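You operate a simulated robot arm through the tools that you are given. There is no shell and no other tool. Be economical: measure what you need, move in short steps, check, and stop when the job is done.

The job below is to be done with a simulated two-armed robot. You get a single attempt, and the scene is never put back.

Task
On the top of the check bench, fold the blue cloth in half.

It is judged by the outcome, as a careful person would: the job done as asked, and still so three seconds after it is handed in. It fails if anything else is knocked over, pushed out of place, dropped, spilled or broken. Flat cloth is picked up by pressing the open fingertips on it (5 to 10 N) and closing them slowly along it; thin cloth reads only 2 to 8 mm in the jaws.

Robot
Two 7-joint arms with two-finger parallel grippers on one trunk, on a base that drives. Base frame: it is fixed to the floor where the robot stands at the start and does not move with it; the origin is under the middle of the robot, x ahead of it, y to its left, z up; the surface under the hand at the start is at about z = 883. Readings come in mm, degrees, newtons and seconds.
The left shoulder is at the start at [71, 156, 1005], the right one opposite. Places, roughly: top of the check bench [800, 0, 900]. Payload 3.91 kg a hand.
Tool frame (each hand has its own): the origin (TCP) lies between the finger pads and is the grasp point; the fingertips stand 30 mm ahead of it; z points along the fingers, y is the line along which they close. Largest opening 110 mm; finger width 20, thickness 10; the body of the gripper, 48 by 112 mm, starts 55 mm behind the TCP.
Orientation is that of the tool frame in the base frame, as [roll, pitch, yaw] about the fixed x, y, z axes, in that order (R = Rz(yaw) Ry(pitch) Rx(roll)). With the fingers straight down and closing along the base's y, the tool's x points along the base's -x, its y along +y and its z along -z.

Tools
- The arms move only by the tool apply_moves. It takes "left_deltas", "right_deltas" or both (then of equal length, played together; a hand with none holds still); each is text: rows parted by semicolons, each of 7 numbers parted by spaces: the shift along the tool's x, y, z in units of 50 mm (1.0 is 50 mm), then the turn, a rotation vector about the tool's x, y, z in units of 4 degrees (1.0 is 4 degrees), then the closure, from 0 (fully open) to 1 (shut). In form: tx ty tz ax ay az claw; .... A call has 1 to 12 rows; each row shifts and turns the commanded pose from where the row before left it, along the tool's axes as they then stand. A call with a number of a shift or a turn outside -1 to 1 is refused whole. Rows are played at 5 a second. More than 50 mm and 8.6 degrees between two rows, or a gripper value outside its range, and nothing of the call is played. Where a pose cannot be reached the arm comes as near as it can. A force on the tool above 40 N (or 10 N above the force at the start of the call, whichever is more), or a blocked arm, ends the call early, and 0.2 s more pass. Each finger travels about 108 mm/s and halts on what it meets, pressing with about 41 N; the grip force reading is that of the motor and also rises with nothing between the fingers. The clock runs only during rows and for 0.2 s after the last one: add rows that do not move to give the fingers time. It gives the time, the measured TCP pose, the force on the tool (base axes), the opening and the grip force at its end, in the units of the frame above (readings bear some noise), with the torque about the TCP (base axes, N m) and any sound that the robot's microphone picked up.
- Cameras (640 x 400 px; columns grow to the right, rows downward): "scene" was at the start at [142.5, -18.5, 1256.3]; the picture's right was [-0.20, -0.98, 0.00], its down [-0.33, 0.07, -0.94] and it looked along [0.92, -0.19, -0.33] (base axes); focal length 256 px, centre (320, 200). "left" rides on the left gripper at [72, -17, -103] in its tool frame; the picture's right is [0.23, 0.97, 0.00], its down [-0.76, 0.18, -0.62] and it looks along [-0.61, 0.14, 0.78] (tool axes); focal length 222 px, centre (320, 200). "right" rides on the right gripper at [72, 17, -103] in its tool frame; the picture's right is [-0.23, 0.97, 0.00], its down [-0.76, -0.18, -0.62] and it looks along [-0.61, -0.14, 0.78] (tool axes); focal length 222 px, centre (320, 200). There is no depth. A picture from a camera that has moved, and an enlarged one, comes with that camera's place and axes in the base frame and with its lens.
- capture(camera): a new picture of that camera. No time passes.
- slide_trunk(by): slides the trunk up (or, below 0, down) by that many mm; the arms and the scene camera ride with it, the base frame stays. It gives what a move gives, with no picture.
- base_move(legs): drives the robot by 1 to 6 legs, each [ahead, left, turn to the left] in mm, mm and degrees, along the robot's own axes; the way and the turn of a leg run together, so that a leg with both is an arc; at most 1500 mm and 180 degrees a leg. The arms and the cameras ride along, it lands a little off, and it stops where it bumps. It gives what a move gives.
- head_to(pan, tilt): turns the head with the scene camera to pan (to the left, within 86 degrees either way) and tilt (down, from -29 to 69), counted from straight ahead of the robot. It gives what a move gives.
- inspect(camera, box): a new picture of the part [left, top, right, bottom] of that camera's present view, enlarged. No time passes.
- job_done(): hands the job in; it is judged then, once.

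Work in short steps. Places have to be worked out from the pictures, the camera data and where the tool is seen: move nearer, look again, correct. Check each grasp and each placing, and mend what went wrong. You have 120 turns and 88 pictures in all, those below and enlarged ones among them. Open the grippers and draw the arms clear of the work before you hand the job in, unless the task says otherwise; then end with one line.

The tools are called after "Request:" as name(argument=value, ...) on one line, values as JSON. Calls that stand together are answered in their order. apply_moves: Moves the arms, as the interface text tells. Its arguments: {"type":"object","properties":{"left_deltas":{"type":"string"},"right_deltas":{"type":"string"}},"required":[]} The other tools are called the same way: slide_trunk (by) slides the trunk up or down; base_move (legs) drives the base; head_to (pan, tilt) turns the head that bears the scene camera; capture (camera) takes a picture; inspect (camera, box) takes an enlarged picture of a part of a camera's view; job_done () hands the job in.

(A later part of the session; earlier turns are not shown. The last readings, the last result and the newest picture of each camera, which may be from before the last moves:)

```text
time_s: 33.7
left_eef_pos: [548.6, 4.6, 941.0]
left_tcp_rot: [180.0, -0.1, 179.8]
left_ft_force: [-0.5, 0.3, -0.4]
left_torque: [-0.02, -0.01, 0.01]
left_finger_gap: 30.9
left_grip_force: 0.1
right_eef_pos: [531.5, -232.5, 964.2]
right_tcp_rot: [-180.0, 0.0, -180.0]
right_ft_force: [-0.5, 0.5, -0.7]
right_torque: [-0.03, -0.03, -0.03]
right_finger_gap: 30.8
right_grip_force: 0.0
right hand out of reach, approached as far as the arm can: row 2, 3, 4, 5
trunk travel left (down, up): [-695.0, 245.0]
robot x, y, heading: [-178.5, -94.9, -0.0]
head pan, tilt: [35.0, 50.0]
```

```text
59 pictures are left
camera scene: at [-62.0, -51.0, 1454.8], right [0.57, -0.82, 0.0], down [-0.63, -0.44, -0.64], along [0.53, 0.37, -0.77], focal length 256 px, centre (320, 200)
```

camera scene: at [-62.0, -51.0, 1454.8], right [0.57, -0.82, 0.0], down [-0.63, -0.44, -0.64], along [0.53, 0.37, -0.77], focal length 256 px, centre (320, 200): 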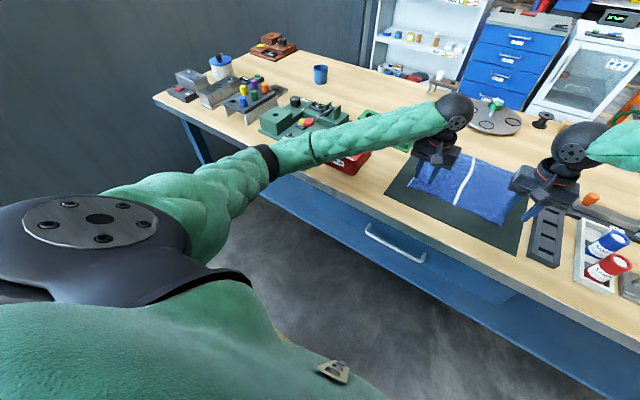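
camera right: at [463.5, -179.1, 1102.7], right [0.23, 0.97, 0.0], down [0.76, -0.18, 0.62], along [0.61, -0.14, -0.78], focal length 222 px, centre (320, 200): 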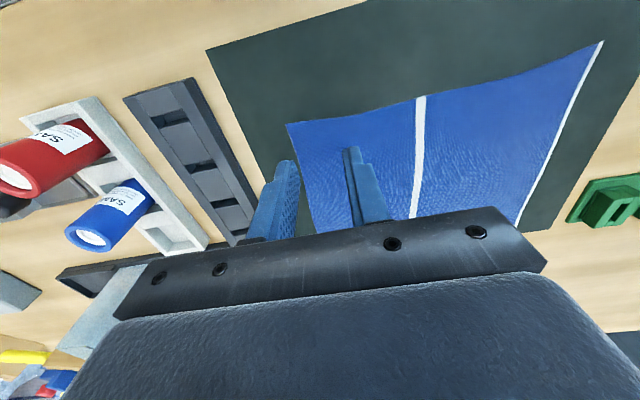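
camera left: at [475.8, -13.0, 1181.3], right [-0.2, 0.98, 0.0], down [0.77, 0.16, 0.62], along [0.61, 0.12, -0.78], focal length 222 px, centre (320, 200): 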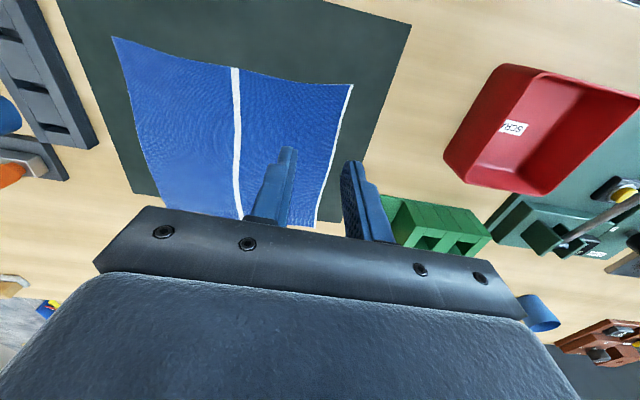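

Left arm is clear of the bench now, but the right arm hits a limit. I look at the right arm's posture.

Request:
head_to(pan=-45, tilt=30)

Request:
capture(camera="scene")

```text
time_s: 35.2
left_eef_pos: [547.6, 5.1, 942.2]
left_tcp_rot: [179.9, -0.1, 179.9]
left_ft_force: [-0.2, -0.3, -0.5]
left_torque: [0.03, -0.03, -0.02]
left_finger_gap: 31.0
left_grip_force: 0.1
right_eef_pos: [531.9, -232.2, 965.4]
right_tcp_rot: [179.9, 0.0, 180.0]
right_ft_force: [-0.2, 0.1, -0.8]
right_torque: [-0.02, 0.04, 0.03]
right_finger_gap: 30.8
right_grip_force: 0.2
trunk travel left (down, up): [-695.0, 245.0]
robot x, y, heading: [-179.3, -98.0, -0.0]
head pan, tilt: [-45.0, 30.0]
```

```text
58 pictures are left
camera scene: at [-61.4, -159.2, 1484.4], right [-0.71, -0.71, 0.0], down [-0.35, 0.35, -0.87], along [0.61, -0.61, -0.5], focal length 256 px, centre (320, 200)
```

scene: 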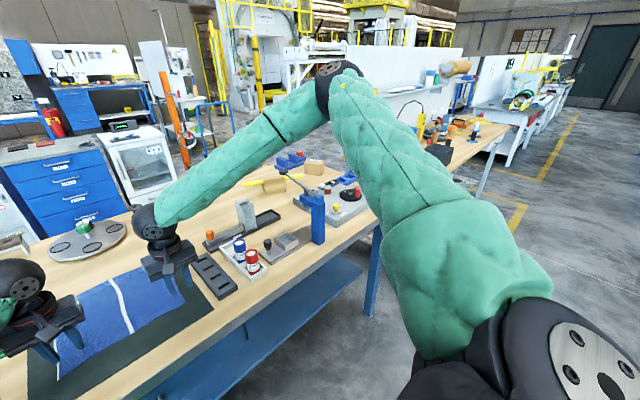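

The right arm is elbow-up and would like a lower shoulder. From this further-back base the left elbow is in front of the bench edge, so I lift the hands and lower the trunk 80 mm.

Request:
apply_moves(left_deltas="0 0 -0.7 0 0 0 0.72;0 0 -0.7 0 0 0 0.72;0 0 -0.7 0 0 0 0.72;0 0 0 0 0 0 0.72", right_deltas="0 0 -0.7 0 0 0 0.72;0 0 -0.7 0 0 0 0.72;-0.3 0.5 -0.3 0 0 0 0.72;0 0 0 0 0 0 0.72")

Request:
slide_trunk(by=-80)

Request:
apply_moves(left_deltas="0 0 0 0 0 0 0.72;0 0 0 0 0 0 0.72", right_deltas="0 0 0 0 0 0 0.72;0 0 0 0 0 0 0.72")

```text
time_s: 36.2
left_eef_pos: [547.0, 2.9, 1049.1]
left_tcp_rot: [-180.0, -0.1, 180.0]
left_ft_force: [0.2, -0.3, 0.2]
left_torque: [0.03, 0.03, -0.01]
left_finger_gap: 30.8
left_grip_force: 0.1
right_eef_pos: [546.4, -207.4, 1052.4]
right_tcp_rot: [179.9, 0.0, 179.9]
right_ft_force: [-0.1, 0.4, 0.5]
right_torque: [0.01, -0.01, -0.03]
right_finger_gap: 31.0
right_grip_force: 0.1
trunk travel left (down, up): [-695.0, 245.0]
robot x, y, heading: [-177.6, -97.2, -0.0]
head pan, tilt: [-45.0, 30.0]
```

```text
time_s: 37.4
left_eef_pos: [549.0, 2.8, 968.7]
left_tcp_rot: [-180.0, 0.0, 179.9]
left_ft_force: [-0.1, 0.7, -0.6]
left_torque: [0.0, 0.0, -0.01]
left_finger_gap: 30.8
left_grip_force: 0.1
right_eef_pos: [545.3, -206.9, 971.1]
right_tcp_rot: [180.0, 0.0, 180.0]
right_ft_force: [0.0, 0.0, 0.1]
right_torque: [0.02, 0.01, -0.01]
right_finger_gap: 30.8
right_grip_force: 0.0
trunk travel left (down, up): [-615.0, 325.0]
robot x, y, heading: [-175.9, -92.9, -0.2]
head pan, tilt: [-45.0, 30.0]
```

```text
time_s: 38.0
left_eef_pos: [548.4, 3.6, 968.0]
left_tcp_rot: [-180.0, -0.1, 179.9]
left_ft_force: [-0.3, -0.5, 1.1]
left_torque: [-0.02, -0.02, 0.01]
left_finger_gap: 30.7
left_grip_force: 0.1
right_eef_pos: [545.8, -207.3, 970.7]
right_tcp_rot: [-180.0, 0.0, 179.9]
right_ft_force: [0.5, 0.8, -0.5]
right_torque: [-0.01, -0.01, -0.01]
right_finger_gap: 30.7
right_grip_force: 0.1
trunk travel left (down, up): [-615.0, 325.0]
robot x, y, heading: [-173.8, -97.1, -0.1]
head pan, tilt: [-45.0, 30.0]
```

No lean. I lower both to z≈930 and watch for leaning or reach limits.

Request:
apply_moves(left_deltas="0 0 0.3 0 0 0 0.72;0 0 0.3 0 0 0 0.72;0 0 0.15 0 0 0 0.72;0 0 0 0 0 0 0.72", right_deltas="-0.09 0.2 0.3 0 0 0 0.72;0 0 0.3 0 0 0 0.72;0 0 0.2 0 0 0 0.72;0 0 0 0 0 0 0.72")

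Request:
head_to(pan=20, tilt=45)

Request:
capture(camera="scene")

```text
time_s: 39.0
left_eef_pos: [547.4, 3.7, 929.8]
left_tcp_rot: [179.9, 0.1, 179.9]
left_ft_force: [-0.2, -0.1, 0.5]
left_torque: [0.01, 0.02, -0.03]
left_finger_gap: 30.9
left_grip_force: 0.0
right_eef_pos: [544.0, -208.3, 937.4]
right_tcp_rot: [179.9, 0.0, 180.0]
right_ft_force: [-0.1, -0.2, -0.6]
right_torque: [0.0, -0.02, 0.02]
right_finger_gap: 30.8
right_grip_force: 0.0
right hand out of reach, approached as far as the arm can: row 1, 2, 3
trunk travel left (down, up): [-615.0, 325.0]
robot x, y, heading: [-176.1, -95.4, -0.1]
head pan, tilt: [-45.0, 30.0]
```

```text
time_s: 40.3
left_eef_pos: [547.8, 3.0, 930.0]
left_tcp_rot: [180.0, -0.1, 179.9]
left_ft_force: [0.2, 0.1, -0.3]
left_torque: [0.03, 0.0, 0.01]
left_finger_gap: 31.0
left_grip_force: 0.1
right_eef_pos: [543.1, -208.6, 937.1]
right_tcp_rot: [179.9, 0.0, -180.0]
right_ft_force: [0.4, -0.2, 0.2]
right_torque: [0.01, 0.0, 0.03]
right_finger_gap: 30.9
right_grip_force: 0.1
trunk travel left (down, up): [-615.0, 325.0]
robot x, y, heading: [-178.3, -96.5, -0.1]
head pan, tilt: [20.0, 45.0]
```

```text
57 pictures are left
camera scene: at [-48.9, -67.6, 1381.8], right [0.34, -0.94, 0.0], down [-0.67, -0.24, -0.71], along [0.66, 0.24, -0.71], focal length 256 px, centre (320, 200)
```

scene: 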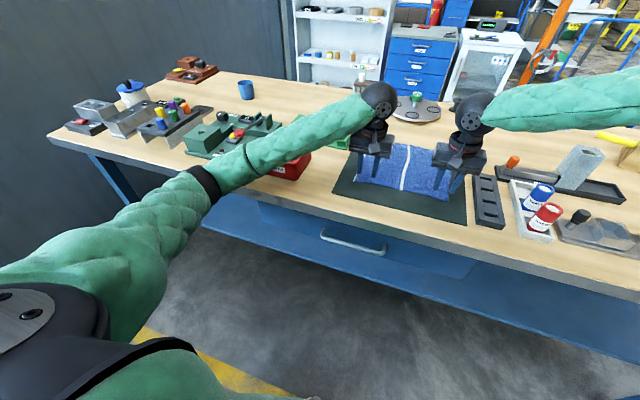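

Left is fine. The right is just short, so I lower the trunk another 60 mm after lifting the hands 60.

Request:
apply_moves(left_deltas="0 0 -0.7 0 0 0 0.72;0 0 -0.7 0 0 0 0.72;0 0 0 0 0 0 0.72", right_deltas="0 0 -0.6 0 0 0 0.72;-0.12 0.22 -0.6 0 0 0 0.72;0 0 0 0 0 0 0.72")

Request:
slide_trunk(by=-60)

Request:
apply_moves(left_deltas="0 0 0 0 0 0 0.72;0 0 0.15 0 0 0 0.72;0 0 0 0 0 0 0.72", right_deltas="0 0 0 0 0 0 0.72;0 0 0.15 0 0 0 0.72;0 0 0 0 0 0 0.72")

```text
time_s: 41.1
left_eef_pos: [549.3, 3.2, 1001.0]
left_tcp_rot: [-180.0, -0.1, 179.9]
left_ft_force: [-0.5, 0.1, -0.2]
left_torque: [-0.01, 0.04, -0.02]
left_finger_gap: 31.2
left_grip_force: 0.1
right_eef_pos: [550.3, -197.9, 995.7]
right_tcp_rot: [179.9, 0.0, 179.9]
right_ft_force: [0.0, -1.0, 0.2]
right_torque: [0.01, -0.03, 0.0]
right_finger_gap: 30.9
right_grip_force: 0.0
trunk travel left (down, up): [-615.0, 325.0]
robot x, y, heading: [-173.0, -94.5, 0.0]
head pan, tilt: [20.0, 45.0]
```

```text
time_s: 42.1
left_eef_pos: [548.3, 3.2, 941.0]
left_tcp_rot: [179.9, 0.0, 179.9]
left_ft_force: [-0.2, 0.3, 0.3]
left_torque: [-0.04, -0.05, 0.03]
left_finger_gap: 31.0
left_grip_force: 0.1
right_eef_pos: [550.2, -197.5, 936.0]
right_tcp_rot: [179.9, 0.0, -179.9]
right_ft_force: [0.9, 0.5, -0.1]
right_torque: [-0.05, -0.02, -0.01]
right_finger_gap: 31.1
right_grip_force: 0.0
trunk travel left (down, up): [-555.0, 385.0]
robot x, y, heading: [-176.2, -95.1, -0.2]
head pan, tilt: [20.0, 45.0]
```

```text
time_s: 42.9
left_eef_pos: [549.1, 2.6, 932.9]
left_tcp_rot: [-180.0, -0.1, 179.9]
left_ft_force: [0.1, 0.0, 0.8]
left_torque: [-0.01, 0.0, -0.02]
left_finger_gap: 30.8
left_grip_force: 0.1
right_eef_pos: [550.5, -197.0, 929.8]
right_tcp_rot: [180.0, 0.0, -180.0]
right_ft_force: [-0.2, 0.1, 0.3]
right_torque: [0.03, 0.02, 0.01]
right_finger_gap: 30.8
right_grip_force: 0.0
trunk travel left (down, up): [-555.0, 385.0]
robot x, y, heading: [-170.2, -95.6, -0.3]
head pan, tilt: [20.0, 45.0]
```

Both reach cleanly now with no lean. I go down to z≈917 and check.

Request:
apply_moves(left_deltas="0 0 0.2 0 0 0 0.72;0 0 0.12 0 0 0 0.72;0 0 0 0 0 0 0.72", right_deltas="0 0 0.15 0 0 0 0.72;0 0 0.11 0 0 0 0.72;0 0 0 0 0 0 0.72")

Request:
capture(camera="scene")

```text
time_s: 43.7
left_eef_pos: [548.9, 2.7, 916.1]
left_tcp_rot: [-180.0, -0.1, 180.0]
left_ft_force: [-0.5, 0.1, -0.1]
left_torque: [0.03, 0.02, 0.01]
left_finger_gap: 30.8
left_grip_force: 0.1
right_eef_pos: [550.3, -197.0, 916.7]
right_tcp_rot: [-180.0, 0.0, 180.0]
right_ft_force: [0.0, 0.8, 0.8]
right_torque: [-0.03, -0.01, -0.01]
right_finger_gap: 30.7
right_grip_force: 0.1
trunk travel left (down, up): [-555.0, 385.0]
robot x, y, heading: [-179.4, -91.4, -0.0]
head pan, tilt: [20.0, 45.0]
```

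```text
56 pictures are left
camera scene: at [-49.0, -67.5, 1321.8], right [0.34, -0.94, 0.0], down [-0.67, -0.24, -0.71], along [0.66, 0.24, -0.71], focal length 256 px, centre (320, 200)
```

scene: 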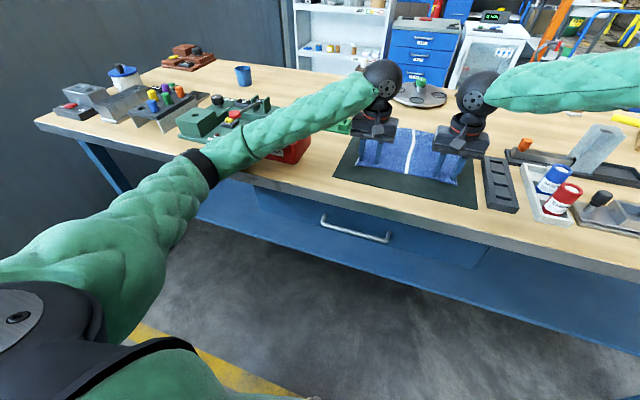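

Good. I creep down 1 mm per row to find contact.

Request:
apply_moves(left_deltas="0 0 0.02 0 0 0 0.72;0 0 0.02 0 0 0 0.72;0 0 0 0 0 0 0.72", right_deltas="0 0 0.02 0 0 0 0.72;0 0 0.02 0 0 0 0.72;0 0 0 0 0 0 0.72")

Request:
inspect(camera="scene", box=[320, 90, 520, 215])

```text
time_s: 44.5
left_eef_pos: [547.7, 3.5, 915.5]
left_tcp_rot: [179.9, 0.0, 179.9]
left_ft_force: [-0.8, 0.2, 0.3]
left_torque: [0.0, 0.02, 0.02]
left_finger_gap: 30.9
left_grip_force: 0.0
right_eef_pos: [550.3, -197.1, 914.0]
right_tcp_rot: [179.9, 0.1, -180.0]
right_ft_force: [0.3, -0.1, 2.9]
right_torque: [0.0, 0.01, 0.01]
right_finger_gap: 30.9
right_grip_force: 0.0
trunk travel left (down, up): [-555.0, 385.0]
robot x, y, heading: [-177.5, -95.1, -0.1]
head pan, tilt: [20.0, 45.0]
```

```text
3.20 times, centred on (420, 152) of scene
camera zoom: at [-49.2, -67.4, 1321.9], right [0.34, -0.94, 0.0], down [-0.67, -0.24, -0.71], along [0.66, 0.24, -0.71], focal length 818 px, centre (0, 352)
```

zoom: 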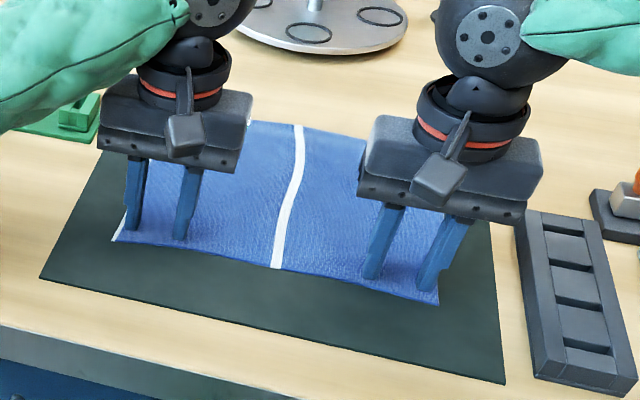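

Right shows first contact (2.9 N). I go about 1 mm more with the right and 1.5 mm with the left.

Request:
apply_moves(left_deltas="0 0 0.02 0 0 0 0.72;0 0 0.02 0 0 0 0.72;0 0 0 0 0 0 0.72", right_deltas="0 0 0.01 0 0 0 0.72;0 0 0.0 0 0 0 0.72;0 0 0 0 0 0 0.72")

```text
time_s: 45.3
left_eef_pos: [548.3, 3.3, 914.1]
left_tcp_rot: [-179.8, 0.1, -180.0]
left_ft_force: [4.2, -0.1, 15.5]
left_torque: [0.1, -0.11, -0.02]
left_finger_gap: 30.9
left_grip_force: 0.0
right_eef_pos: [550.1, -197.2, 913.8]
right_tcp_rot: [179.9, 0.2, 180.0]
right_ft_force: [3.7, 0.9, 5.3]
right_torque: [-0.02, -0.09, 0.03]
right_finger_gap: 30.6
right_grip_force: 0.0
trunk travel left (down, up): [-555.0, 385.0]
robot x, y, heading: [-172.1, -93.9, 0.0]
head pan, tilt: [20.0, 45.0]
```

Left presses 15 N, a bit much; I ease it 0.6 mm and add 0.2 mm on the right.

Request:
apply_moves(left_deltas="0 0 -0.012 0 0 0 0.72;0 0 0 0 0 0 0.72", right_deltas="0 0 0.004 0 0 0 0.72;0 0 0 0 0 0 0.72")

```text
time_s: 45.9
left_eef_pos: [547.3, 3.4, 914.3]
left_tcp_rot: [180.0, 0.0, 179.9]
left_ft_force: [7.7, 1.1, 18.7]
left_torque: [0.17, -0.23, -0.07]
left_finger_gap: 30.6
left_grip_force: 0.1
right_eef_pos: [549.8, -196.9, 915.0]
right_tcp_rot: [-180.0, 0.0, 179.9]
right_ft_force: [4.5, -0.8, 8.6]
right_torque: [-0.09, -0.13, 0.06]
right_finger_gap: 30.9
right_grip_force: 0.1
trunk travel left (down, up): [-555.0, 385.0]
robot x, y, heading: [-176.5, -96.4, -0.1]
head pan, tilt: [20.0, 45.0]
```

Right is good at 8.6 N; left is still 19 N, so I ease it 1 mm more.

Request:
apply_moves(left_deltas="0 0 -0.02 0 0 0 0.72;0 0 0 0 0 0 0.72")

```text
time_s: 46.5
left_eef_pos: [547.7, 4.0, 914.3]
left_tcp_rot: [179.8, 0.0, 180.0]
left_ft_force: [7.2, 1.0, 10.2]
left_torque: [0.09, -0.14, -0.04]
left_finger_gap: 31.0
left_grip_force: 0.1
right_eef_pos: [549.8, -196.8, 914.2]
right_tcp_rot: [-179.9, 0.1, 179.9]
right_ft_force: [5.8, -2.6, 13.1]
right_torque: [-0.2, -0.13, 0.07]
right_finger_gap: 30.8
right_grip_force: 0.0
trunk travel left (down, up): [-555.0, 385.0]
robot x, y, heading: [-179.7, -94.3, -0.1]
head pan, tilt: [20.0, 45.0]
```

Forces are around 10 and 13 N; I ease both slightly and close slowly along the cloth.

Request:
apply_moves(left_deltas="0 0 -0.006 0 0 0 0.75;0 0 0 0 0 0 0.78;0 0 0 0 0 0 0.81;0 0 0 0 0 0 0.84;0 0 0 0 0 0 0.87;0 0 0 0 0 0 0.90;0 0 0 0 0 0 0.93;0 0 0 0 0 0 0.96;0 0 0 0 0 0 0.98;0 0 0 0 0 0 1;0 0 0 0 0 0 1", right_deltas="0 0 -0.012 0 0 0 0.75;0 0 0 0 0 0 0.78;0 0 0 0 0 0 0.81;0 0 0 0 0 0 0.84;0 0 0 0 0 0 0.87;0 0 0 0 0 0 0.90;0 0 0 0 0 0 0.93;0 0 0 0 0 0 0.96;0 0 0 0 0 0 0.98;0 0 0 0 0 0 1;0 0 0 0 0 0 1")

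Request:
inspect(camera="scene", box=[320, 90, 520, 215])

```text
time_s: 48.9
left_eef_pos: [548.9, 3.4, 915.3]
left_tcp_rot: [-179.9, 0.0, 179.9]
left_ft_force: [0.1, -0.7, 0.1]
left_torque: [-0.03, 0.01, 0.0]
left_finger_gap: 0.0
left_grip_force: 37.5
right_eef_pos: [549.9, -196.7, 913.9]
right_tcp_rot: [-180.0, 0.0, 180.0]
right_ft_force: [-1.3, -0.2, 7.1]
right_torque: [0.03, 0.07, 0.02]
right_finger_gap: 1.1
right_grip_force: 40.9
trunk travel left (down, up): [-555.0, 385.0]
robot x, y, heading: [-179.6, -94.5, -0.2]
head pan, tilt: [20.0, 45.0]
```

```text
3.20 times, centred on (420, 152) of scene
camera zoom: at [-49.7, -67.4, 1321.8], right [0.34, -0.94, 0.0], down [-0.66, -0.24, -0.71], along [0.66, 0.24, -0.71], focal length 818 px, centre (0, 352)
```

zoom: 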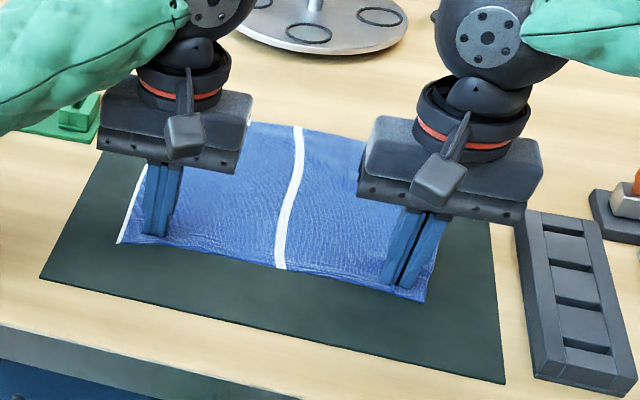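

Left slipped to 0 mm (lost pressure) and right reads only 1.1 mm, doubtful. I lift 5 mm, reopen, and press again with steadier force.

Request:
apply_moves(left_deltas="0 0 -0.1 0 0 0 1;0 0 0 0 0 0 0.7;0 0 0 0 0 0 0.7;0 0 0.05 0 0 0 0.7;0 0 0.05 0 0 0 0.7;0 0 0.015 0 0 0 0.7;0 0 0 0 0 0 0.7", right_deltas="0 0 -0.1 0 0 0 1;0 0 0 0 0 0 0.7;0 0 0 0 0 0 0.7;0 0 0.05 0 0 0 0.7;0 0 0.05 0 0 0 0.7;0 0 0 0 0 0 0.7;0 0 0 0 0 0 0.7")

Request:
inspect(camera="scene", box=[320, 90, 520, 215])

```text
time_s: 50.5
left_eef_pos: [548.0, 2.3, 915.0]
left_tcp_rot: [-180.0, -0.1, 179.8]
left_ft_force: [1.2, 0.3, 3.0]
left_torque: [0.02, -0.06, -0.01]
left_finger_gap: 33.2
left_grip_force: 0.4
right_eef_pos: [550.6, -197.7, 913.9]
right_tcp_rot: [-180.0, 0.0, -180.0]
right_ft_force: [0.8, -0.8, 4.7]
right_torque: [-0.03, -0.02, 0.02]
right_finger_gap: 32.8
right_grip_force: 0.1
trunk travel left (down, up): [-555.0, 385.0]
robot x, y, heading: [-177.9, -98.4, -0.1]
head pan, tilt: [20.0, 45.0]
```

```text
3.20 times, centred on (420, 152) of scene
camera zoom: at [-49.4, -67.5, 1321.9], right [0.34, -0.94, 0.0], down [-0.66, -0.24, -0.71], along [0.66, 0.24, -0.71], focal length 818 px, centre (0, 352)
```

zoom: 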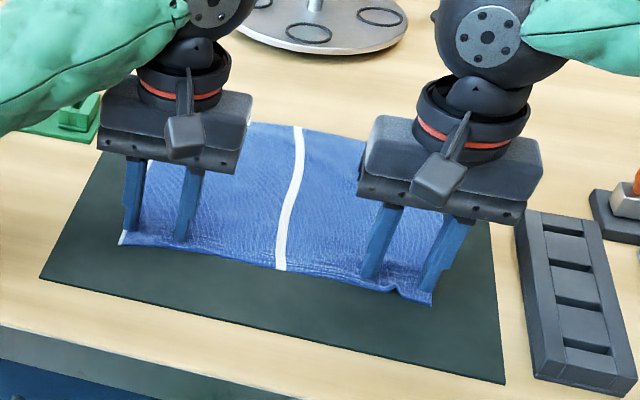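

The right cloth already shows a pinch bump. The left's outer finger is at the cloth edge, so I lift it, shift 9 mm inward and press again; then close with slight extra downward push on each.

Request:
apply_moves(left_deltas="0 0 -0.08 0 0 0 0.7;0 -0.18 0 0 0 0 0.7;0 0 0.08 0 0 0 0.7;0 0 0.012 0 0 0 0.7;0 0 0 0 0 0 0.7", right_deltas="0 0 0 0 0 0 0.7;0 0 0 0 0 0 0.7;0 0 0 0 0 0 0.7;0 0 0.006 0 0 0 0.7;0 0 0 0 0 0 0.7")

```text
time_s: 51.7
left_eef_pos: [547.0, -6.6, 914.9]
left_tcp_rot: [-180.0, 0.1, 180.0]
left_ft_force: [0.2, 1.0, 0.3]
left_torque: [-0.01, 0.0, 0.0]
left_finger_gap: 32.9
left_grip_force: 0.0
right_eef_pos: [548.4, -197.3, 914.8]
right_tcp_rot: [179.9, 0.1, 180.0]
right_ft_force: [1.3, -0.9, 2.3]
right_torque: [0.0, -0.05, 0.03]
right_finger_gap: 33.3
right_grip_force: 0.1
trunk travel left (down, up): [-555.0, 385.0]
robot x, y, heading: [-174.2, -93.3, -0.1]
head pan, tilt: [20.0, 45.0]
```

Too light; pressing ~1 mm more on both.

Request:
apply_moves(left_deltas="0 0 0.02 0 0 0 0.7;0 0 0.012 0 0 0 0.7;0 0 0 0 0 0 0.7", right_deltas="0 0 0.012 0 0 0 0.7;0 0 0 0 0 0 0.7;0 0 0 0 0 0 0.7")

```text
time_s: 52.5
left_eef_pos: [546.5, -6.1, 913.6]
left_tcp_rot: [-179.9, 0.1, 179.9]
left_ft_force: [-3.1, 3.8, 26.2]
left_torque: [0.21, 0.23, 0.03]
left_finger_gap: 32.8
left_grip_force: 0.1
right_eef_pos: [548.7, -196.5, 914.3]
right_tcp_rot: [179.9, 0.1, 179.8]
right_ft_force: [3.6, -1.4, 3.8]
right_torque: [-0.04, -0.08, 0.04]
right_finger_gap: 33.0
right_grip_force: 0.0
trunk travel left (down, up): [-555.0, 385.0]
robot x, y, heading: [-176.5, -92.3, -0.2]
head pan, tilt: [20.0, 45.0]
```

Left overshoots at 26 N, right is light; I adjust oppositely.

Request:
apply_moves(left_deltas="0 0 -0.018 0 0 0 0.7;0 0 0 0 0 0 0.7", right_deltas="0 0 0.012 0 0 0 0.7;0 0 0 0 0 0 0.7")

```text
time_s: 53.1
left_eef_pos: [547.2, -6.3, 915.0]
left_tcp_rot: [-180.0, 0.1, 179.9]
left_ft_force: [2.5, 1.8, 20.8]
left_torque: [0.04, 0.05, 0.02]
left_finger_gap: 33.2
left_grip_force: 0.1
right_eef_pos: [548.1, -196.5, 914.0]
right_tcp_rot: [180.0, 0.0, -180.0]
right_ft_force: [1.6, 0.5, 13.2]
right_torque: [-0.06, 0.0, 0.01]
right_finger_gap: 32.9
right_grip_force: 0.1
trunk travel left (down, up): [-555.0, 385.0]
robot x, y, heading: [-177.2, -97.1, 0.1]
head pan, tilt: [20.0, 45.0]
```

Right 13 N; I ease the left slightly and close slowly.

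Request:
apply_moves(left_deltas="0 0 -0.01 0 0 0 0.73;0 0 0 0 0 0 0.76;0 0 0 0 0 0 0.79;0 0 0 0 0 0 0.82;0 0 0 0 0 0 0.85;0 0 0 0 0 0 0.88;0 0 0 0 0 0 0.91;0 0 0 0 0 0 0.94;0 0 0 0 0 0 0.97;0 0 0 0 0 0 1;0 0 0 0 0 0 1;0 0 0 0 0 0 1", right_deltas="0 0 0 0 0 0 0.73;0 0 0 0 0 0 0.76;0 0 0 0 0 0 0.79;0 0 0 0 0 0 0.82;0 0 0 0 0 0 0.85;0 0 0 0 0 0 0.88;0 0 0 0 0 0 0.91;0 0 0 0 0 0 0.94;0 0 0 0 0 0 0.97;0 0 0 0 0 0 1;0 0 0 0 0 0 1;0 0 0 0 0 0 1")

Request:
inspect(camera="scene", box=[320, 90, 520, 215])

```text
time_s: 55.7
left_eef_pos: [546.8, -7.7, 915.3]
left_tcp_rot: [-180.0, 0.1, 179.9]
left_ft_force: [-0.3, -8.5, 7.0]
left_torque: [-0.21, 0.04, 0.06]
left_finger_gap: 2.0
left_grip_force: 41.0
right_eef_pos: [549.0, -198.1, 913.3]
right_tcp_rot: [-179.9, 0.1, -180.0]
right_ft_force: [-0.8, 3.8, 27.7]
right_torque: [0.05, 0.11, -0.05]
right_finger_gap: 2.1
right_grip_force: 41.3
trunk travel left (down, up): [-555.0, 385.0]
robot x, y, heading: [-173.8, -95.9, -0.1]
head pan, tilt: [20.0, 45.0]
```

```text
3.20 times, centred on (420, 152) of scene
camera zoom: at [-51.4, -67.6, 1322.1], right [0.34, -0.94, 0.0], down [-0.66, -0.24, -0.71], along [0.67, 0.24, -0.71], focal length 818 px, centre (0, 352)
```

zoom: 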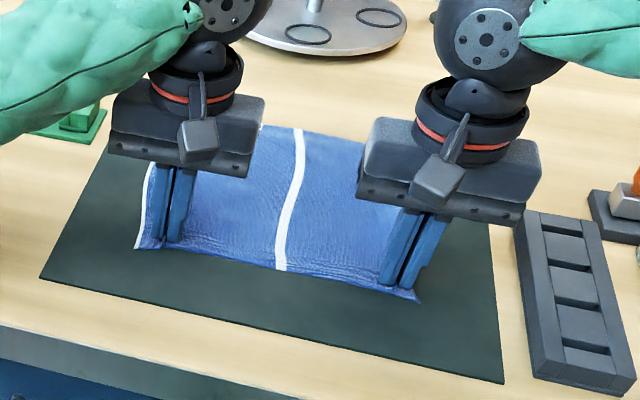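

Both jaws now read 2 mm. I lift 25 mm and look whether the cloth follows.

Request:
apply_moves(left_deltas="0 0 -0.15 0 0 0 1;0 0 -0.15 0 0 0 1;0 0 -0.2 0 0 0 1;0 0 0 0 0 0 1", right_deltas="0 0 -0.15 0 0 0 1;0 0 -0.15 0 0 0 1;0 0 -0.2 0 0 0 1;0 0 0 0 0 0 1")

Request:
inspect(camera="scene", box=[320, 90, 520, 215])

```text
time_s: 56.7
left_eef_pos: [548.9, -6.8, 938.1]
left_tcp_rot: [179.9, -0.2, 179.9]
left_ft_force: [-0.1, -8.1, -0.6]
left_torque: [-0.27, -0.01, 0.03]
left_finger_gap: 2.1
left_grip_force: 41.2
right_eef_pos: [550.9, -197.7, 937.2]
right_tcp_rot: [180.0, -0.1, 179.9]
right_ft_force: [0.2, 8.9, 0.1]
right_torque: [0.25, 0.02, -0.02]
right_finger_gap: 1.9
right_grip_force: 40.2
trunk travel left (down, up): [-555.0, 385.0]
robot x, y, heading: [-175.6, -96.0, 0.2]
head pan, tilt: [20.0, 45.0]
```

```text
3.20 times, centred on (420, 152) of scene
camera zoom: at [-48.5, -67.5, 1321.7], right [0.34, -0.94, 0.0], down [-0.67, -0.24, -0.71], along [0.66, 0.24, -0.71], focal length 818 px, centre (0, 352)
```

zoom: 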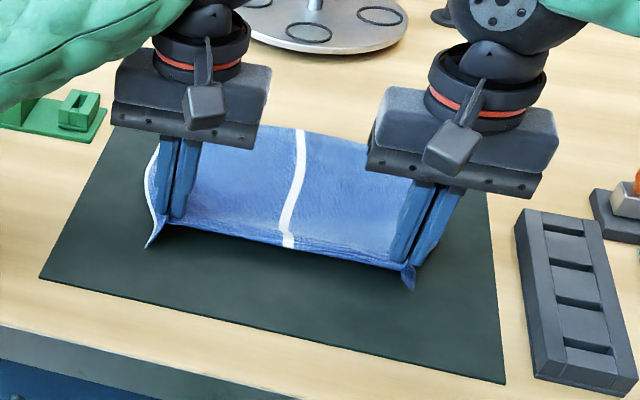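

Both corners hold and the edge lifts, taut at ~8 N. I ease the hands 3 mm together and carry the edge up over the middle, keeping within ~100 mm of the fold line at x≈650.

Request:
apply_moves(left_deltas="-0.16 -0.03 -0.31 0 0 0 1;-0.16 -0.03 -0.31 0 0 0 1;-0.3 0 -0.3 0 0 0 1;-0.3 0 -0.3 0 0 0 1;-0.35 0 -0.13 0 0 0 1;-0.35 0 -0.13 0 0 0 1;-0.3 0 0 0 0 0 1;-0.3 0 0 0 0 0 1;0 0 0 0 0 0 1", right_deltas="-0.16 0.03 -0.31 0 0 0 1;-0.16 0.03 -0.31 0 0 0 1;-0.3 0 -0.3 0 0 0 1;-0.3 0 -0.3 0 0 0 1;-0.35 0 -0.13 0 0 0 1;-0.35 0 -0.13 0 0 0 1;-0.3 0 0 0 0 0 1;-0.3 0 0 0 0 0 1;0 0 0 0 0 0 1")

Request:
head_to(pan=0, tilt=35)

Request:
inspect(camera="scene", box=[200, 110, 440, 260])

```text
time_s: 58.5
left_eef_pos: [652.4, -13.7, 1011.7]
left_tcp_rot: [-179.7, 0.0, 179.4]
left_ft_force: [-2.2, -24.8, 0.7]
left_torque: [-0.74, 0.07, 0.03]
left_finger_gap: 2.1
left_grip_force: 40.7
right_eef_pos: [636.2, -213.6, 1018.3]
right_tcp_rot: [179.7, 0.0, -179.8]
right_ft_force: [2.2, 24.2, -0.7]
right_torque: [0.76, -0.07, -0.12]
right_finger_gap: 2.1
right_grip_force: 40.3
right hand out of reach, approached as far as the arm can: row 5, 6, 7, 8
trunk travel left (down, up): [-555.0, 385.0]
robot x, y, heading: [-176.3, -96.5, -0.2]
head pan, tilt: [20.0, 45.0]
stopped in row 8 (right hand): the force on the tool passed its limit at 43 N (the readings are from after the stop); the commanded pose is now the measured one
```

```text
time_s: 59.3
left_eef_pos: [653.4, -12.0, 1012.0]
left_tcp_rot: [-179.9, 0.0, 179.6]
left_ft_force: [-2.8, -35.3, 0.8]
left_torque: [-1.12, 0.11, 0.08]
left_finger_gap: 2.0
left_grip_force: 40.6
right_eef_pos: [636.3, -214.5, 1017.4]
right_tcp_rot: [179.6, 0.1, -179.9]
right_ft_force: [2.7, 35.0, -1.5]
right_torque: [1.1, -0.09, -0.15]
right_finger_gap: 2.1
right_grip_force: 41.1
trunk travel left (down, up): [-555.0, 385.0]
robot x, y, heading: [-173.1, -94.6, -0.2]
head pan, tilt: [0.0, 35.0]
```

```text
2.67 times, centred on (320, 185) of scene
camera zoom: at [-37.2, -95.3, 1336.5], right [0.0, -1.0, 0.0], down [-0.57, 0.0, -0.82], along [0.82, 0.0, -0.57], focal length 682 px, centre (320, 240)
```

zoom: 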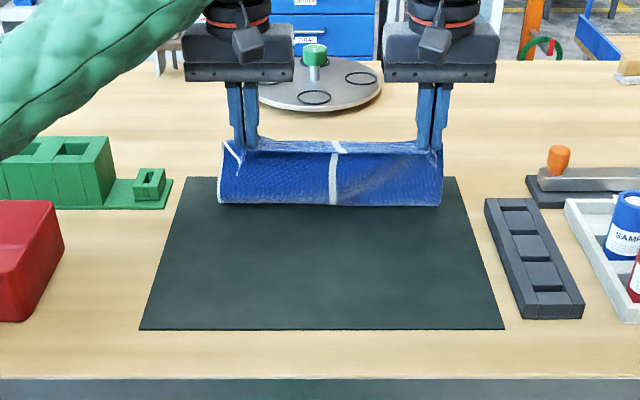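

The right arm reached its limit and the edge is stretched at 35 N. I relieve it by moving the left hand 10 mm toward the right one and back 10 mm, then look at the left elbow before using base motion for the rest of the carry.

Request:
apply_moves(left_deltas="0.1 -0.12 0 0 0 0 1;0.1 -0.12 -0.05 0 0 0 1;0 0 0 0 0 0 1")

Request:
head_to(pan=20, tilt=45)

Request:
capture(camera="scene")

```text
time_s: 60.1
left_eef_pos: [643.6, -22.6, 1016.2]
left_tcp_rot: [-179.8, 0.0, 179.6]
left_ft_force: [-0.5, -9.3, 1.1]
left_torque: [-0.27, 0.01, 0.07]
left_finger_gap: 2.1
left_grip_force: 40.9
right_eef_pos: [637.0, -215.6, 1018.1]
right_tcp_rot: [179.8, 0.0, -179.9]
right_ft_force: [0.6, 9.2, 0.1]
right_torque: [0.27, -0.03, -0.05]
right_finger_gap: 2.0
right_grip_force: 40.7
trunk travel left (down, up): [-555.0, 385.0]
robot x, y, heading: [-176.7, -97.1, 0.0]
head pan, tilt: [0.0, 35.0]
```

```text
time_s: 61.0
left_eef_pos: [642.1, -23.4, 1014.1]
left_tcp_rot: [-179.8, 0.0, 179.6]
left_ft_force: [-0.8, -6.0, -0.1]
left_torque: [-0.17, 0.02, 0.02]
left_finger_gap: 2.2
left_grip_force: 41.3
right_eef_pos: [636.7, -215.7, 1017.8]
right_tcp_rot: [179.8, 0.1, -179.9]
right_ft_force: [0.5, 4.6, -0.2]
right_torque: [0.12, 0.01, -0.02]
right_finger_gap: 2.0
right_grip_force: 41.6
trunk travel left (down, up): [-555.0, 385.0]
robot x, y, heading: [-178.2, -95.4, -0.1]
head pan, tilt: [20.0, 45.0]
```

```text
49 pictures are left
camera scene: at [-48.9, -67.6, 1321.8], right [0.34, -0.94, 0.0], down [-0.67, -0.24, -0.71], along [0.66, 0.24, -0.71], focal length 256 px, centre (320, 200)
```

scene: 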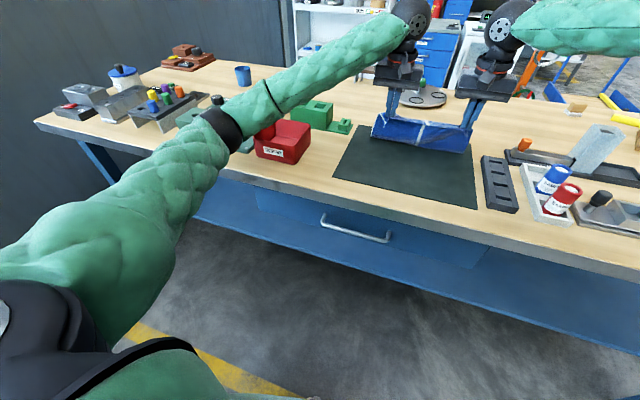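

The elbow is above the bench, clear of the fixture. I zoom on the cloth to see where its lower part lies now.

Request:
inspect(camera="scene", box=[320, 80, 500, 192])

Request:
capture(camera="left")

Request:
capture(camera="right")

```text
3.56 times, centred on (410, 136) of scene
camera zoom: at [-48.9, -67.6, 1321.8], right [0.34, -0.94, 0.0], down [-0.67, -0.24, -0.71], along [0.66, 0.24, -0.71], focal length 909 px, centre (0, 428)
```

zoom: 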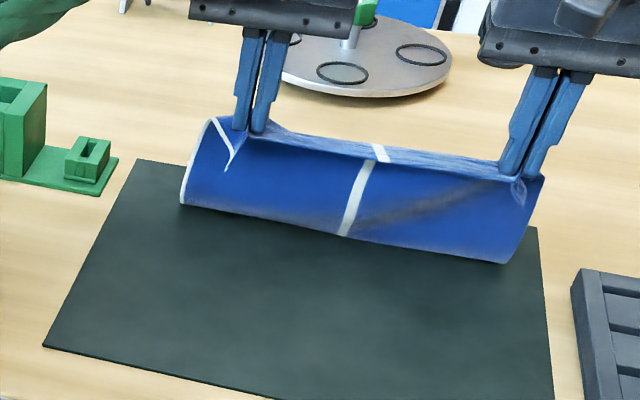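

```text
47 pictures are left
camera left: at [569.3, -38.8, 1118.2], right [-0.22, 0.98, 0.0], down [0.76, 0.18, 0.62], along [0.61, 0.14, -0.78], focal length 222 px, centre (320, 200)
```

left: 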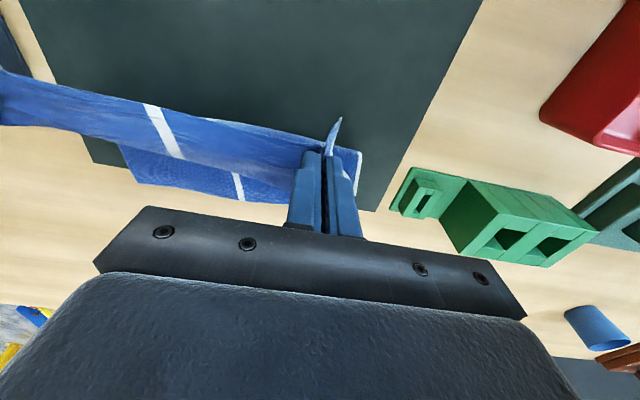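

```text
46 pictures are left
camera right: at [564.4, -198.4, 1121.2], right [0.22, 0.97, 0.0], down [0.76, -0.18, 0.62], along [0.61, -0.14, -0.78], focal length 222 px, centre (320, 200)
```

right: 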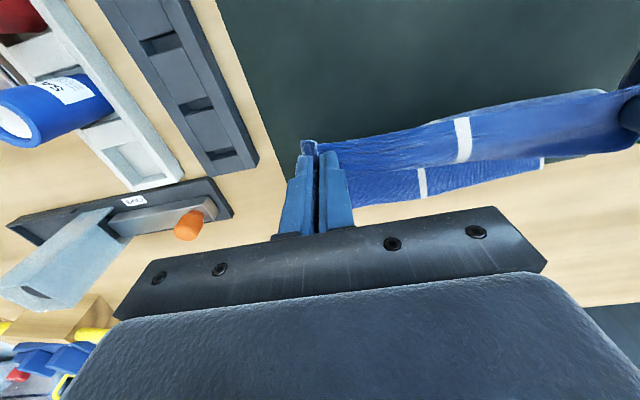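

The lower layer has not slid (back edge still x≈770). I use the trunk and base for the rest: trunk down 20, then base forward 50.

Request:
slide_trunk(by=-20)

Request:
base_move(legs=[[50, 0, 0]])

Request:
capture(camera="scene")

```text
time_s: 61.6
left_eef_pos: [641.9, -23.8, 996.1]
left_tcp_rot: [-179.7, -0.1, 179.6]
left_ft_force: [0.0, -5.2, 0.7]
left_torque: [-0.16, 0.0, 0.03]
left_finger_gap: 2.2
left_grip_force: 41.4
right_eef_pos: [635.9, -215.9, 998.3]
right_tcp_rot: [179.7, 0.2, -180.0]
right_ft_force: [-1.0, 6.0, 0.4]
right_torque: [0.19, -0.02, -0.04]
right_finger_gap: 2.2
right_grip_force: 41.5
trunk travel left (down, up): [-535.0, 405.0]
robot x, y, heading: [-177.6, -97.3, -0.2]
head pan, tilt: [20.0, 45.0]
```

```text
time_s: 62.5
left_eef_pos: [671.8, -15.1, 1003.5]
left_tcp_rot: [-179.9, 0.5, -179.6]
left_ft_force: [-0.1, -7.3, 0.0]
left_torque: [-0.14, 0.02, 0.02]
left_finger_gap: 2.2
left_grip_force: 41.1
right_eef_pos: [669.2, -207.6, 1012.0]
right_tcp_rot: [179.7, 1.0, -179.2]
right_ft_force: [1.4, 7.2, 0.2]
right_torque: [0.19, 0.03, -0.03]
right_finger_gap: 1.9
right_grip_force: 40.8
trunk travel left (down, up): [-535.0, 405.0]
robot x, y, heading: [-130.9, -94.4, 0.5]
head pan, tilt: [20.0, 45.0]
```

```text
45 pictures are left
camera scene: at [-23.3, -68.2, 1304.3], right [0.35, -0.94, 0.0], down [-0.65, -0.25, -0.72], along [0.67, 0.25, -0.7], focal length 256 px, centre (320, 200)
```

scene: 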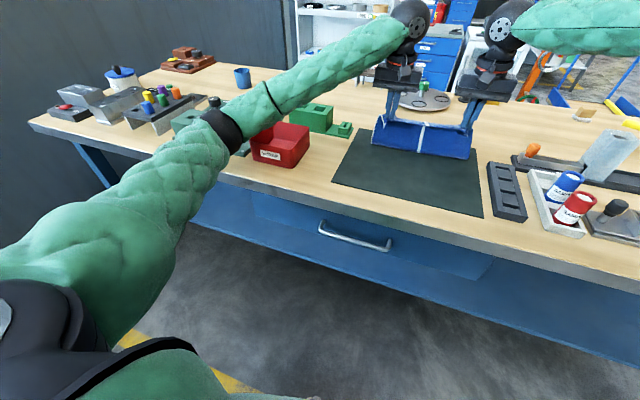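

A slight lean appeared again (pitch 1°), so something is touching. I zoom on the left elbow.

Request:
inspect(camera="scene", box=[120, 60, 360, 210])

```text
2.67 times, centred on (240, 135) of scene
camera zoom: at [-23.3, -68.2, 1304.3], right [0.35, -0.94, 0.0], down [-0.65, -0.25, -0.72], along [0.67, 0.25, -0.7], focal length 682 px, centre (533, 373)
```

zoom: 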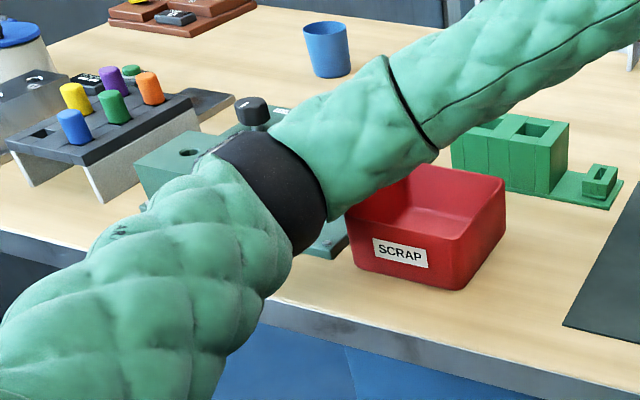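

The left elbow presses on the green fixture. Turning the robot left while sliding it right about the held edge pulls that elbow off the bench and also gives the right arm more reach. I do it in 7° steps, un-rotating the hands after each.

Request:
base_move(legs=[[-10, -98, 7]])

Request:
capture(camera="scene")

```text
time_s: 63.7
left_eef_pos: [667.2, -10.5, 989.1]
left_tcp_rot: [-179.7, -0.4, -172.6]
left_ft_force: [1.2, -6.6, -0.1]
left_torque: [-0.17, -0.03, 0.01]
left_finger_gap: 2.1
left_grip_force: 40.8
right_eef_pos: [687.8, -204.2, 998.9]
right_tcp_rot: [179.6, 0.1, -172.1]
right_ft_force: [-1.6, 6.2, 0.3]
right_torque: [0.22, 0.03, -0.05]
right_finger_gap: 2.2
right_grip_force: 41.0
trunk travel left (down, up): [-535.0, 405.0]
robot x, y, heading: [-135.2, -194.3, 7.5]
head pan, tilt: [20.0, 45.0]
```

```text
43 pictures are left
camera scene: at [-11.2, -149.4, 1301.9], right [0.46, -0.89, 0.0], down [-0.63, -0.33, -0.71], along [0.63, 0.33, -0.71], focal length 256 px, centre (320, 200)
```

scene: 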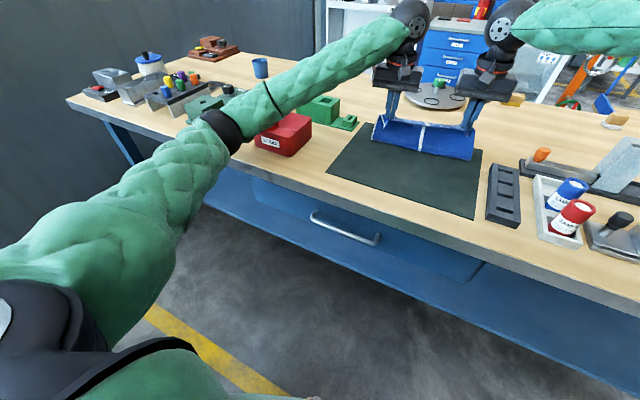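

That worked: lean gone. I un-rotate both hands by 7.5° and level the edge.

Request:
apply_moves(left_deltas="-0.11 0 0 0 0 0.94 1;-0.11 0 0 0 0 0.94 1;0 0 0 0 0 0 1", right_deltas="0.11 0 0.08 0 0 0.94 1;0.11 0 0.08 0 0 0.94 1;0 0 0 0 0 0 1")

Request:
base_move(legs=[[0, -98, 7]])

Request:
capture(camera="scene")

```text
time_s: 64.5
left_eef_pos: [678.5, -11.4, 991.0]
left_tcp_rot: [-179.7, -0.4, 179.8]
left_ft_force: [0.4, -6.8, 0.1]
left_torque: [-0.21, 0.01, 0.0]
left_finger_gap: 1.8
left_grip_force: 41.3
right_eef_pos: [677.1, -203.3, 989.2]
right_tcp_rot: [179.7, 0.1, -179.6]
right_ft_force: [-0.4, 6.2, 0.1]
right_torque: [0.17, -0.03, -0.03]
right_finger_gap: 1.9
right_grip_force: 41.1
trunk travel left (down, up): [-535.0, 405.0]
robot x, y, heading: [-136.3, -193.7, 7.6]
head pan, tilt: [20.0, 45.0]
```

```text
time_s: 65.6
left_eef_pos: [670.2, -10.7, 989.4]
left_tcp_rot: [-179.8, -0.4, -173.1]
left_ft_force: [0.9, -7.2, 0.4]
left_torque: [-0.19, -0.02, 0.01]
left_finger_gap: 2.1
left_grip_force: 41.5
right_eef_pos: [692.8, -201.9, 989.1]
right_tcp_rot: [179.6, 0.0, -172.6]
right_ft_force: [-0.4, 6.6, 0.1]
right_torque: [0.25, -0.02, -0.06]
right_finger_gap: 2.2
right_grip_force: 40.9
trunk travel left (down, up): [-535.0, 405.0]
robot x, y, heading: [-113.4, -293.7, 14.8]
head pan, tilt: [20.0, 45.0]
```

```text
42 pictures are left
camera scene: at [2.2, -232.2, 1301.8], right [0.57, -0.82, 0.0], down [-0.58, -0.4, -0.71], along [0.58, 0.4, -0.71], focal length 256 px, centre (320, 200)
```

scene: 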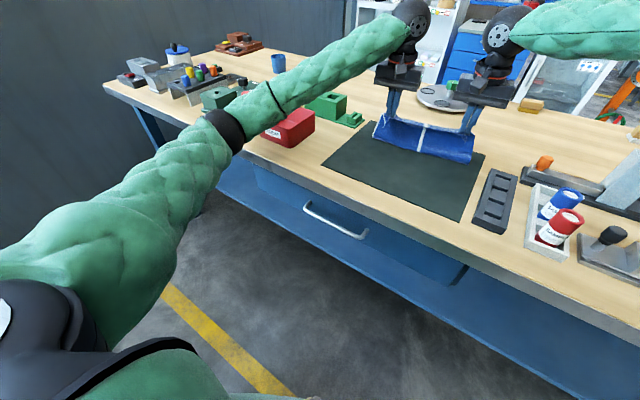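

Now I un-rotate again and carry the edge on to x≈734, lowering to z≈950.

Request:
apply_moves(left_deltas="-0.22 0 0 0 0 0.9 1;-0.22 0 0.05 0 0 0.9 1;-0.28 0.03 0.2 0 0 0 1;-0.28 0.03 0.2 0 0 0 1;-0.28 0 0.3 0 0 0 1;0 0 0 0 0 0 1", right_deltas="0 0 0 0 0 0.9 1;0 0 0.05 0 0 0.9 1;-0.28 0.03 0.2 0 0 0 1;-0.28 0.03 0.2 0 0 0 1;-0.28 0 0.3 0 0 0 1;0 0 0 0 0 0 1")

Request:
head_to(pan=-5, tilt=40)

Request:
capture(camera="scene")

```text
time_s: 66.8
left_eef_pos: [730.7, -13.3, 955.4]
left_tcp_rot: [-179.4, -0.2, 179.1]
left_ft_force: [-1.2, -23.3, 1.1]
left_torque: [-0.71, 0.05, 0.05]
left_finger_gap: 2.1
left_grip_force: 40.8
right_eef_pos: [720.7, -212.7, 962.2]
right_tcp_rot: [179.2, 0.2, -179.7]
right_ft_force: [1.4, 25.5, -0.7]
right_torque: [0.73, -0.03, -0.1]
right_finger_gap: 2.3
right_grip_force: 40.5
right hand out of reach, approached as far as the arm can: row 3, 4, 5
trunk travel left (down, up): [-535.0, 405.0]
robot x, y, heading: [-117.4, -292.7, 14.7]
head pan, tilt: [20.0, 45.0]
stopped in row 5 (right hand): the force on the tool passed its limit at 43 N (the readings are from after the stop); the commanded pose is now the measured one
```

```text
time_s: 67.7
left_eef_pos: [730.2, -10.0, 955.6]
left_tcp_rot: [-179.4, -0.2, 179.2]
left_ft_force: [-2.2, -35.6, 1.4]
left_torque: [-1.11, 0.03, 0.1]
left_finger_gap: 2.1
left_grip_force: 40.6
right_eef_pos: [721.1, -213.9, 963.4]
right_tcp_rot: [179.3, 0.1, -179.6]
right_ft_force: [1.5, 35.9, -0.8]
right_torque: [1.09, -0.06, -0.11]
right_finger_gap: 2.3
right_grip_force: 41.0
trunk travel left (down, up): [-535.0, 405.0]
robot x, y, heading: [-115.7, -291.9, 14.5]
head pan, tilt: [-5.0, 40.0]
```

```text
41 pictures are left
camera scene: at [18.9, -263.1, 1309.0], right [0.17, -0.99, 0.0], down [-0.63, -0.11, -0.77], along [0.75, 0.13, -0.64], focal length 256 px, centre (320, 200)
```

scene: 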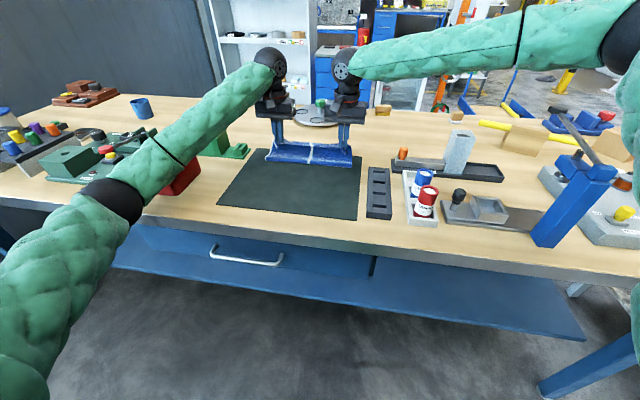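

I relieve the stretch with the left hand, then use base (13 ahead, 10 left) for the last shift.

Request:
apply_moves(left_deltas="0.06 -0.12 -0.05 0 0 0 1;0.06 -0.12 -0.05 0 0 0 1;0 0 0 0 0 0 1")

Request:
base_move(legs=[[14, 12, 0]])

Request:
inspect(camera="scene", box=[190, 80, 430, 230])

Request:
capture(camera="right")

```text
time_s: 68.5
left_eef_pos: [724.3, -19.6, 961.3]
left_tcp_rot: [-179.6, -0.3, 179.4]
left_ft_force: [-0.1, -8.7, 0.0]
left_torque: [-0.24, -0.01, 0.04]
left_finger_gap: 2.1
left_grip_force: 41.0
right_eef_pos: [720.5, -216.0, 961.4]
right_tcp_rot: [179.5, 0.1, -179.7]
right_ft_force: [0.8, 9.6, -0.3]
right_torque: [0.31, -0.03, -0.06]
right_finger_gap: 1.9
right_grip_force: 41.4
trunk travel left (down, up): [-535.0, 405.0]
robot x, y, heading: [-113.3, -290.7, 14.6]
head pan, tilt: [-5.0, 40.0]
```

```text
time_s: 69.3
left_eef_pos: [733.6, -6.3, 962.3]
left_tcp_rot: [-179.5, -0.3, 179.4]
left_ft_force: [-0.1, -4.1, -0.4]
left_torque: [-0.19, -0.02, 0.02]
left_finger_gap: 1.9
left_grip_force: 40.7
right_eef_pos: [729.8, -199.7, 964.4]
right_tcp_rot: [179.4, 0.2, -179.8]
right_ft_force: [0.5, 6.1, -0.2]
right_torque: [0.15, 0.0, -0.07]
right_finger_gap: 1.9
right_grip_force: 41.3
trunk travel left (down, up): [-535.0, 405.0]
robot x, y, heading: [-105.6, -275.4, 14.4]
head pan, tilt: [-5.0, 40.0]
```

```text
2.67 times, centred on (310, 155) of scene
camera zoom: at [28.3, -248.5, 1309.2], right [0.17, -0.99, 0.0], down [-0.63, -0.11, -0.77], along [0.76, 0.13, -0.64], focal length 682 px, centre (347, 320)
```

zoom: 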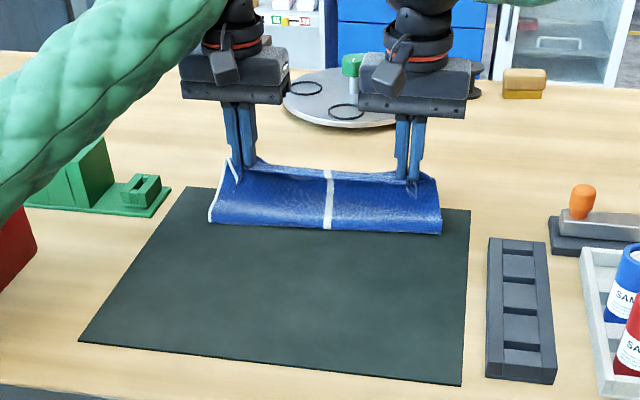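

```text
39 pictures are left
camera right: at [657.3, -183.2, 1066.7], right [0.22, 0.97, 0.01], down [0.76, -0.18, 0.62], along [0.61, -0.13, -0.78], focal length 222 px, centre (320, 200)
```

right: 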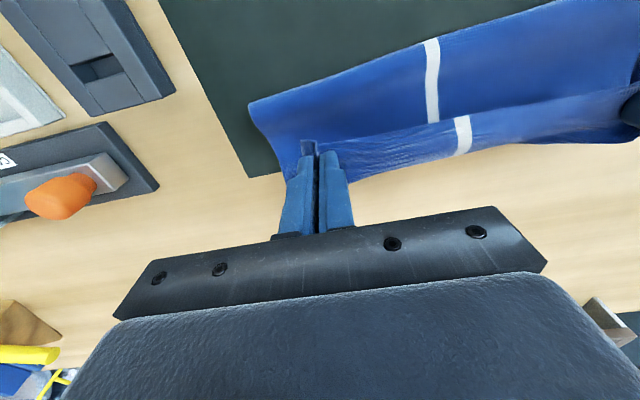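

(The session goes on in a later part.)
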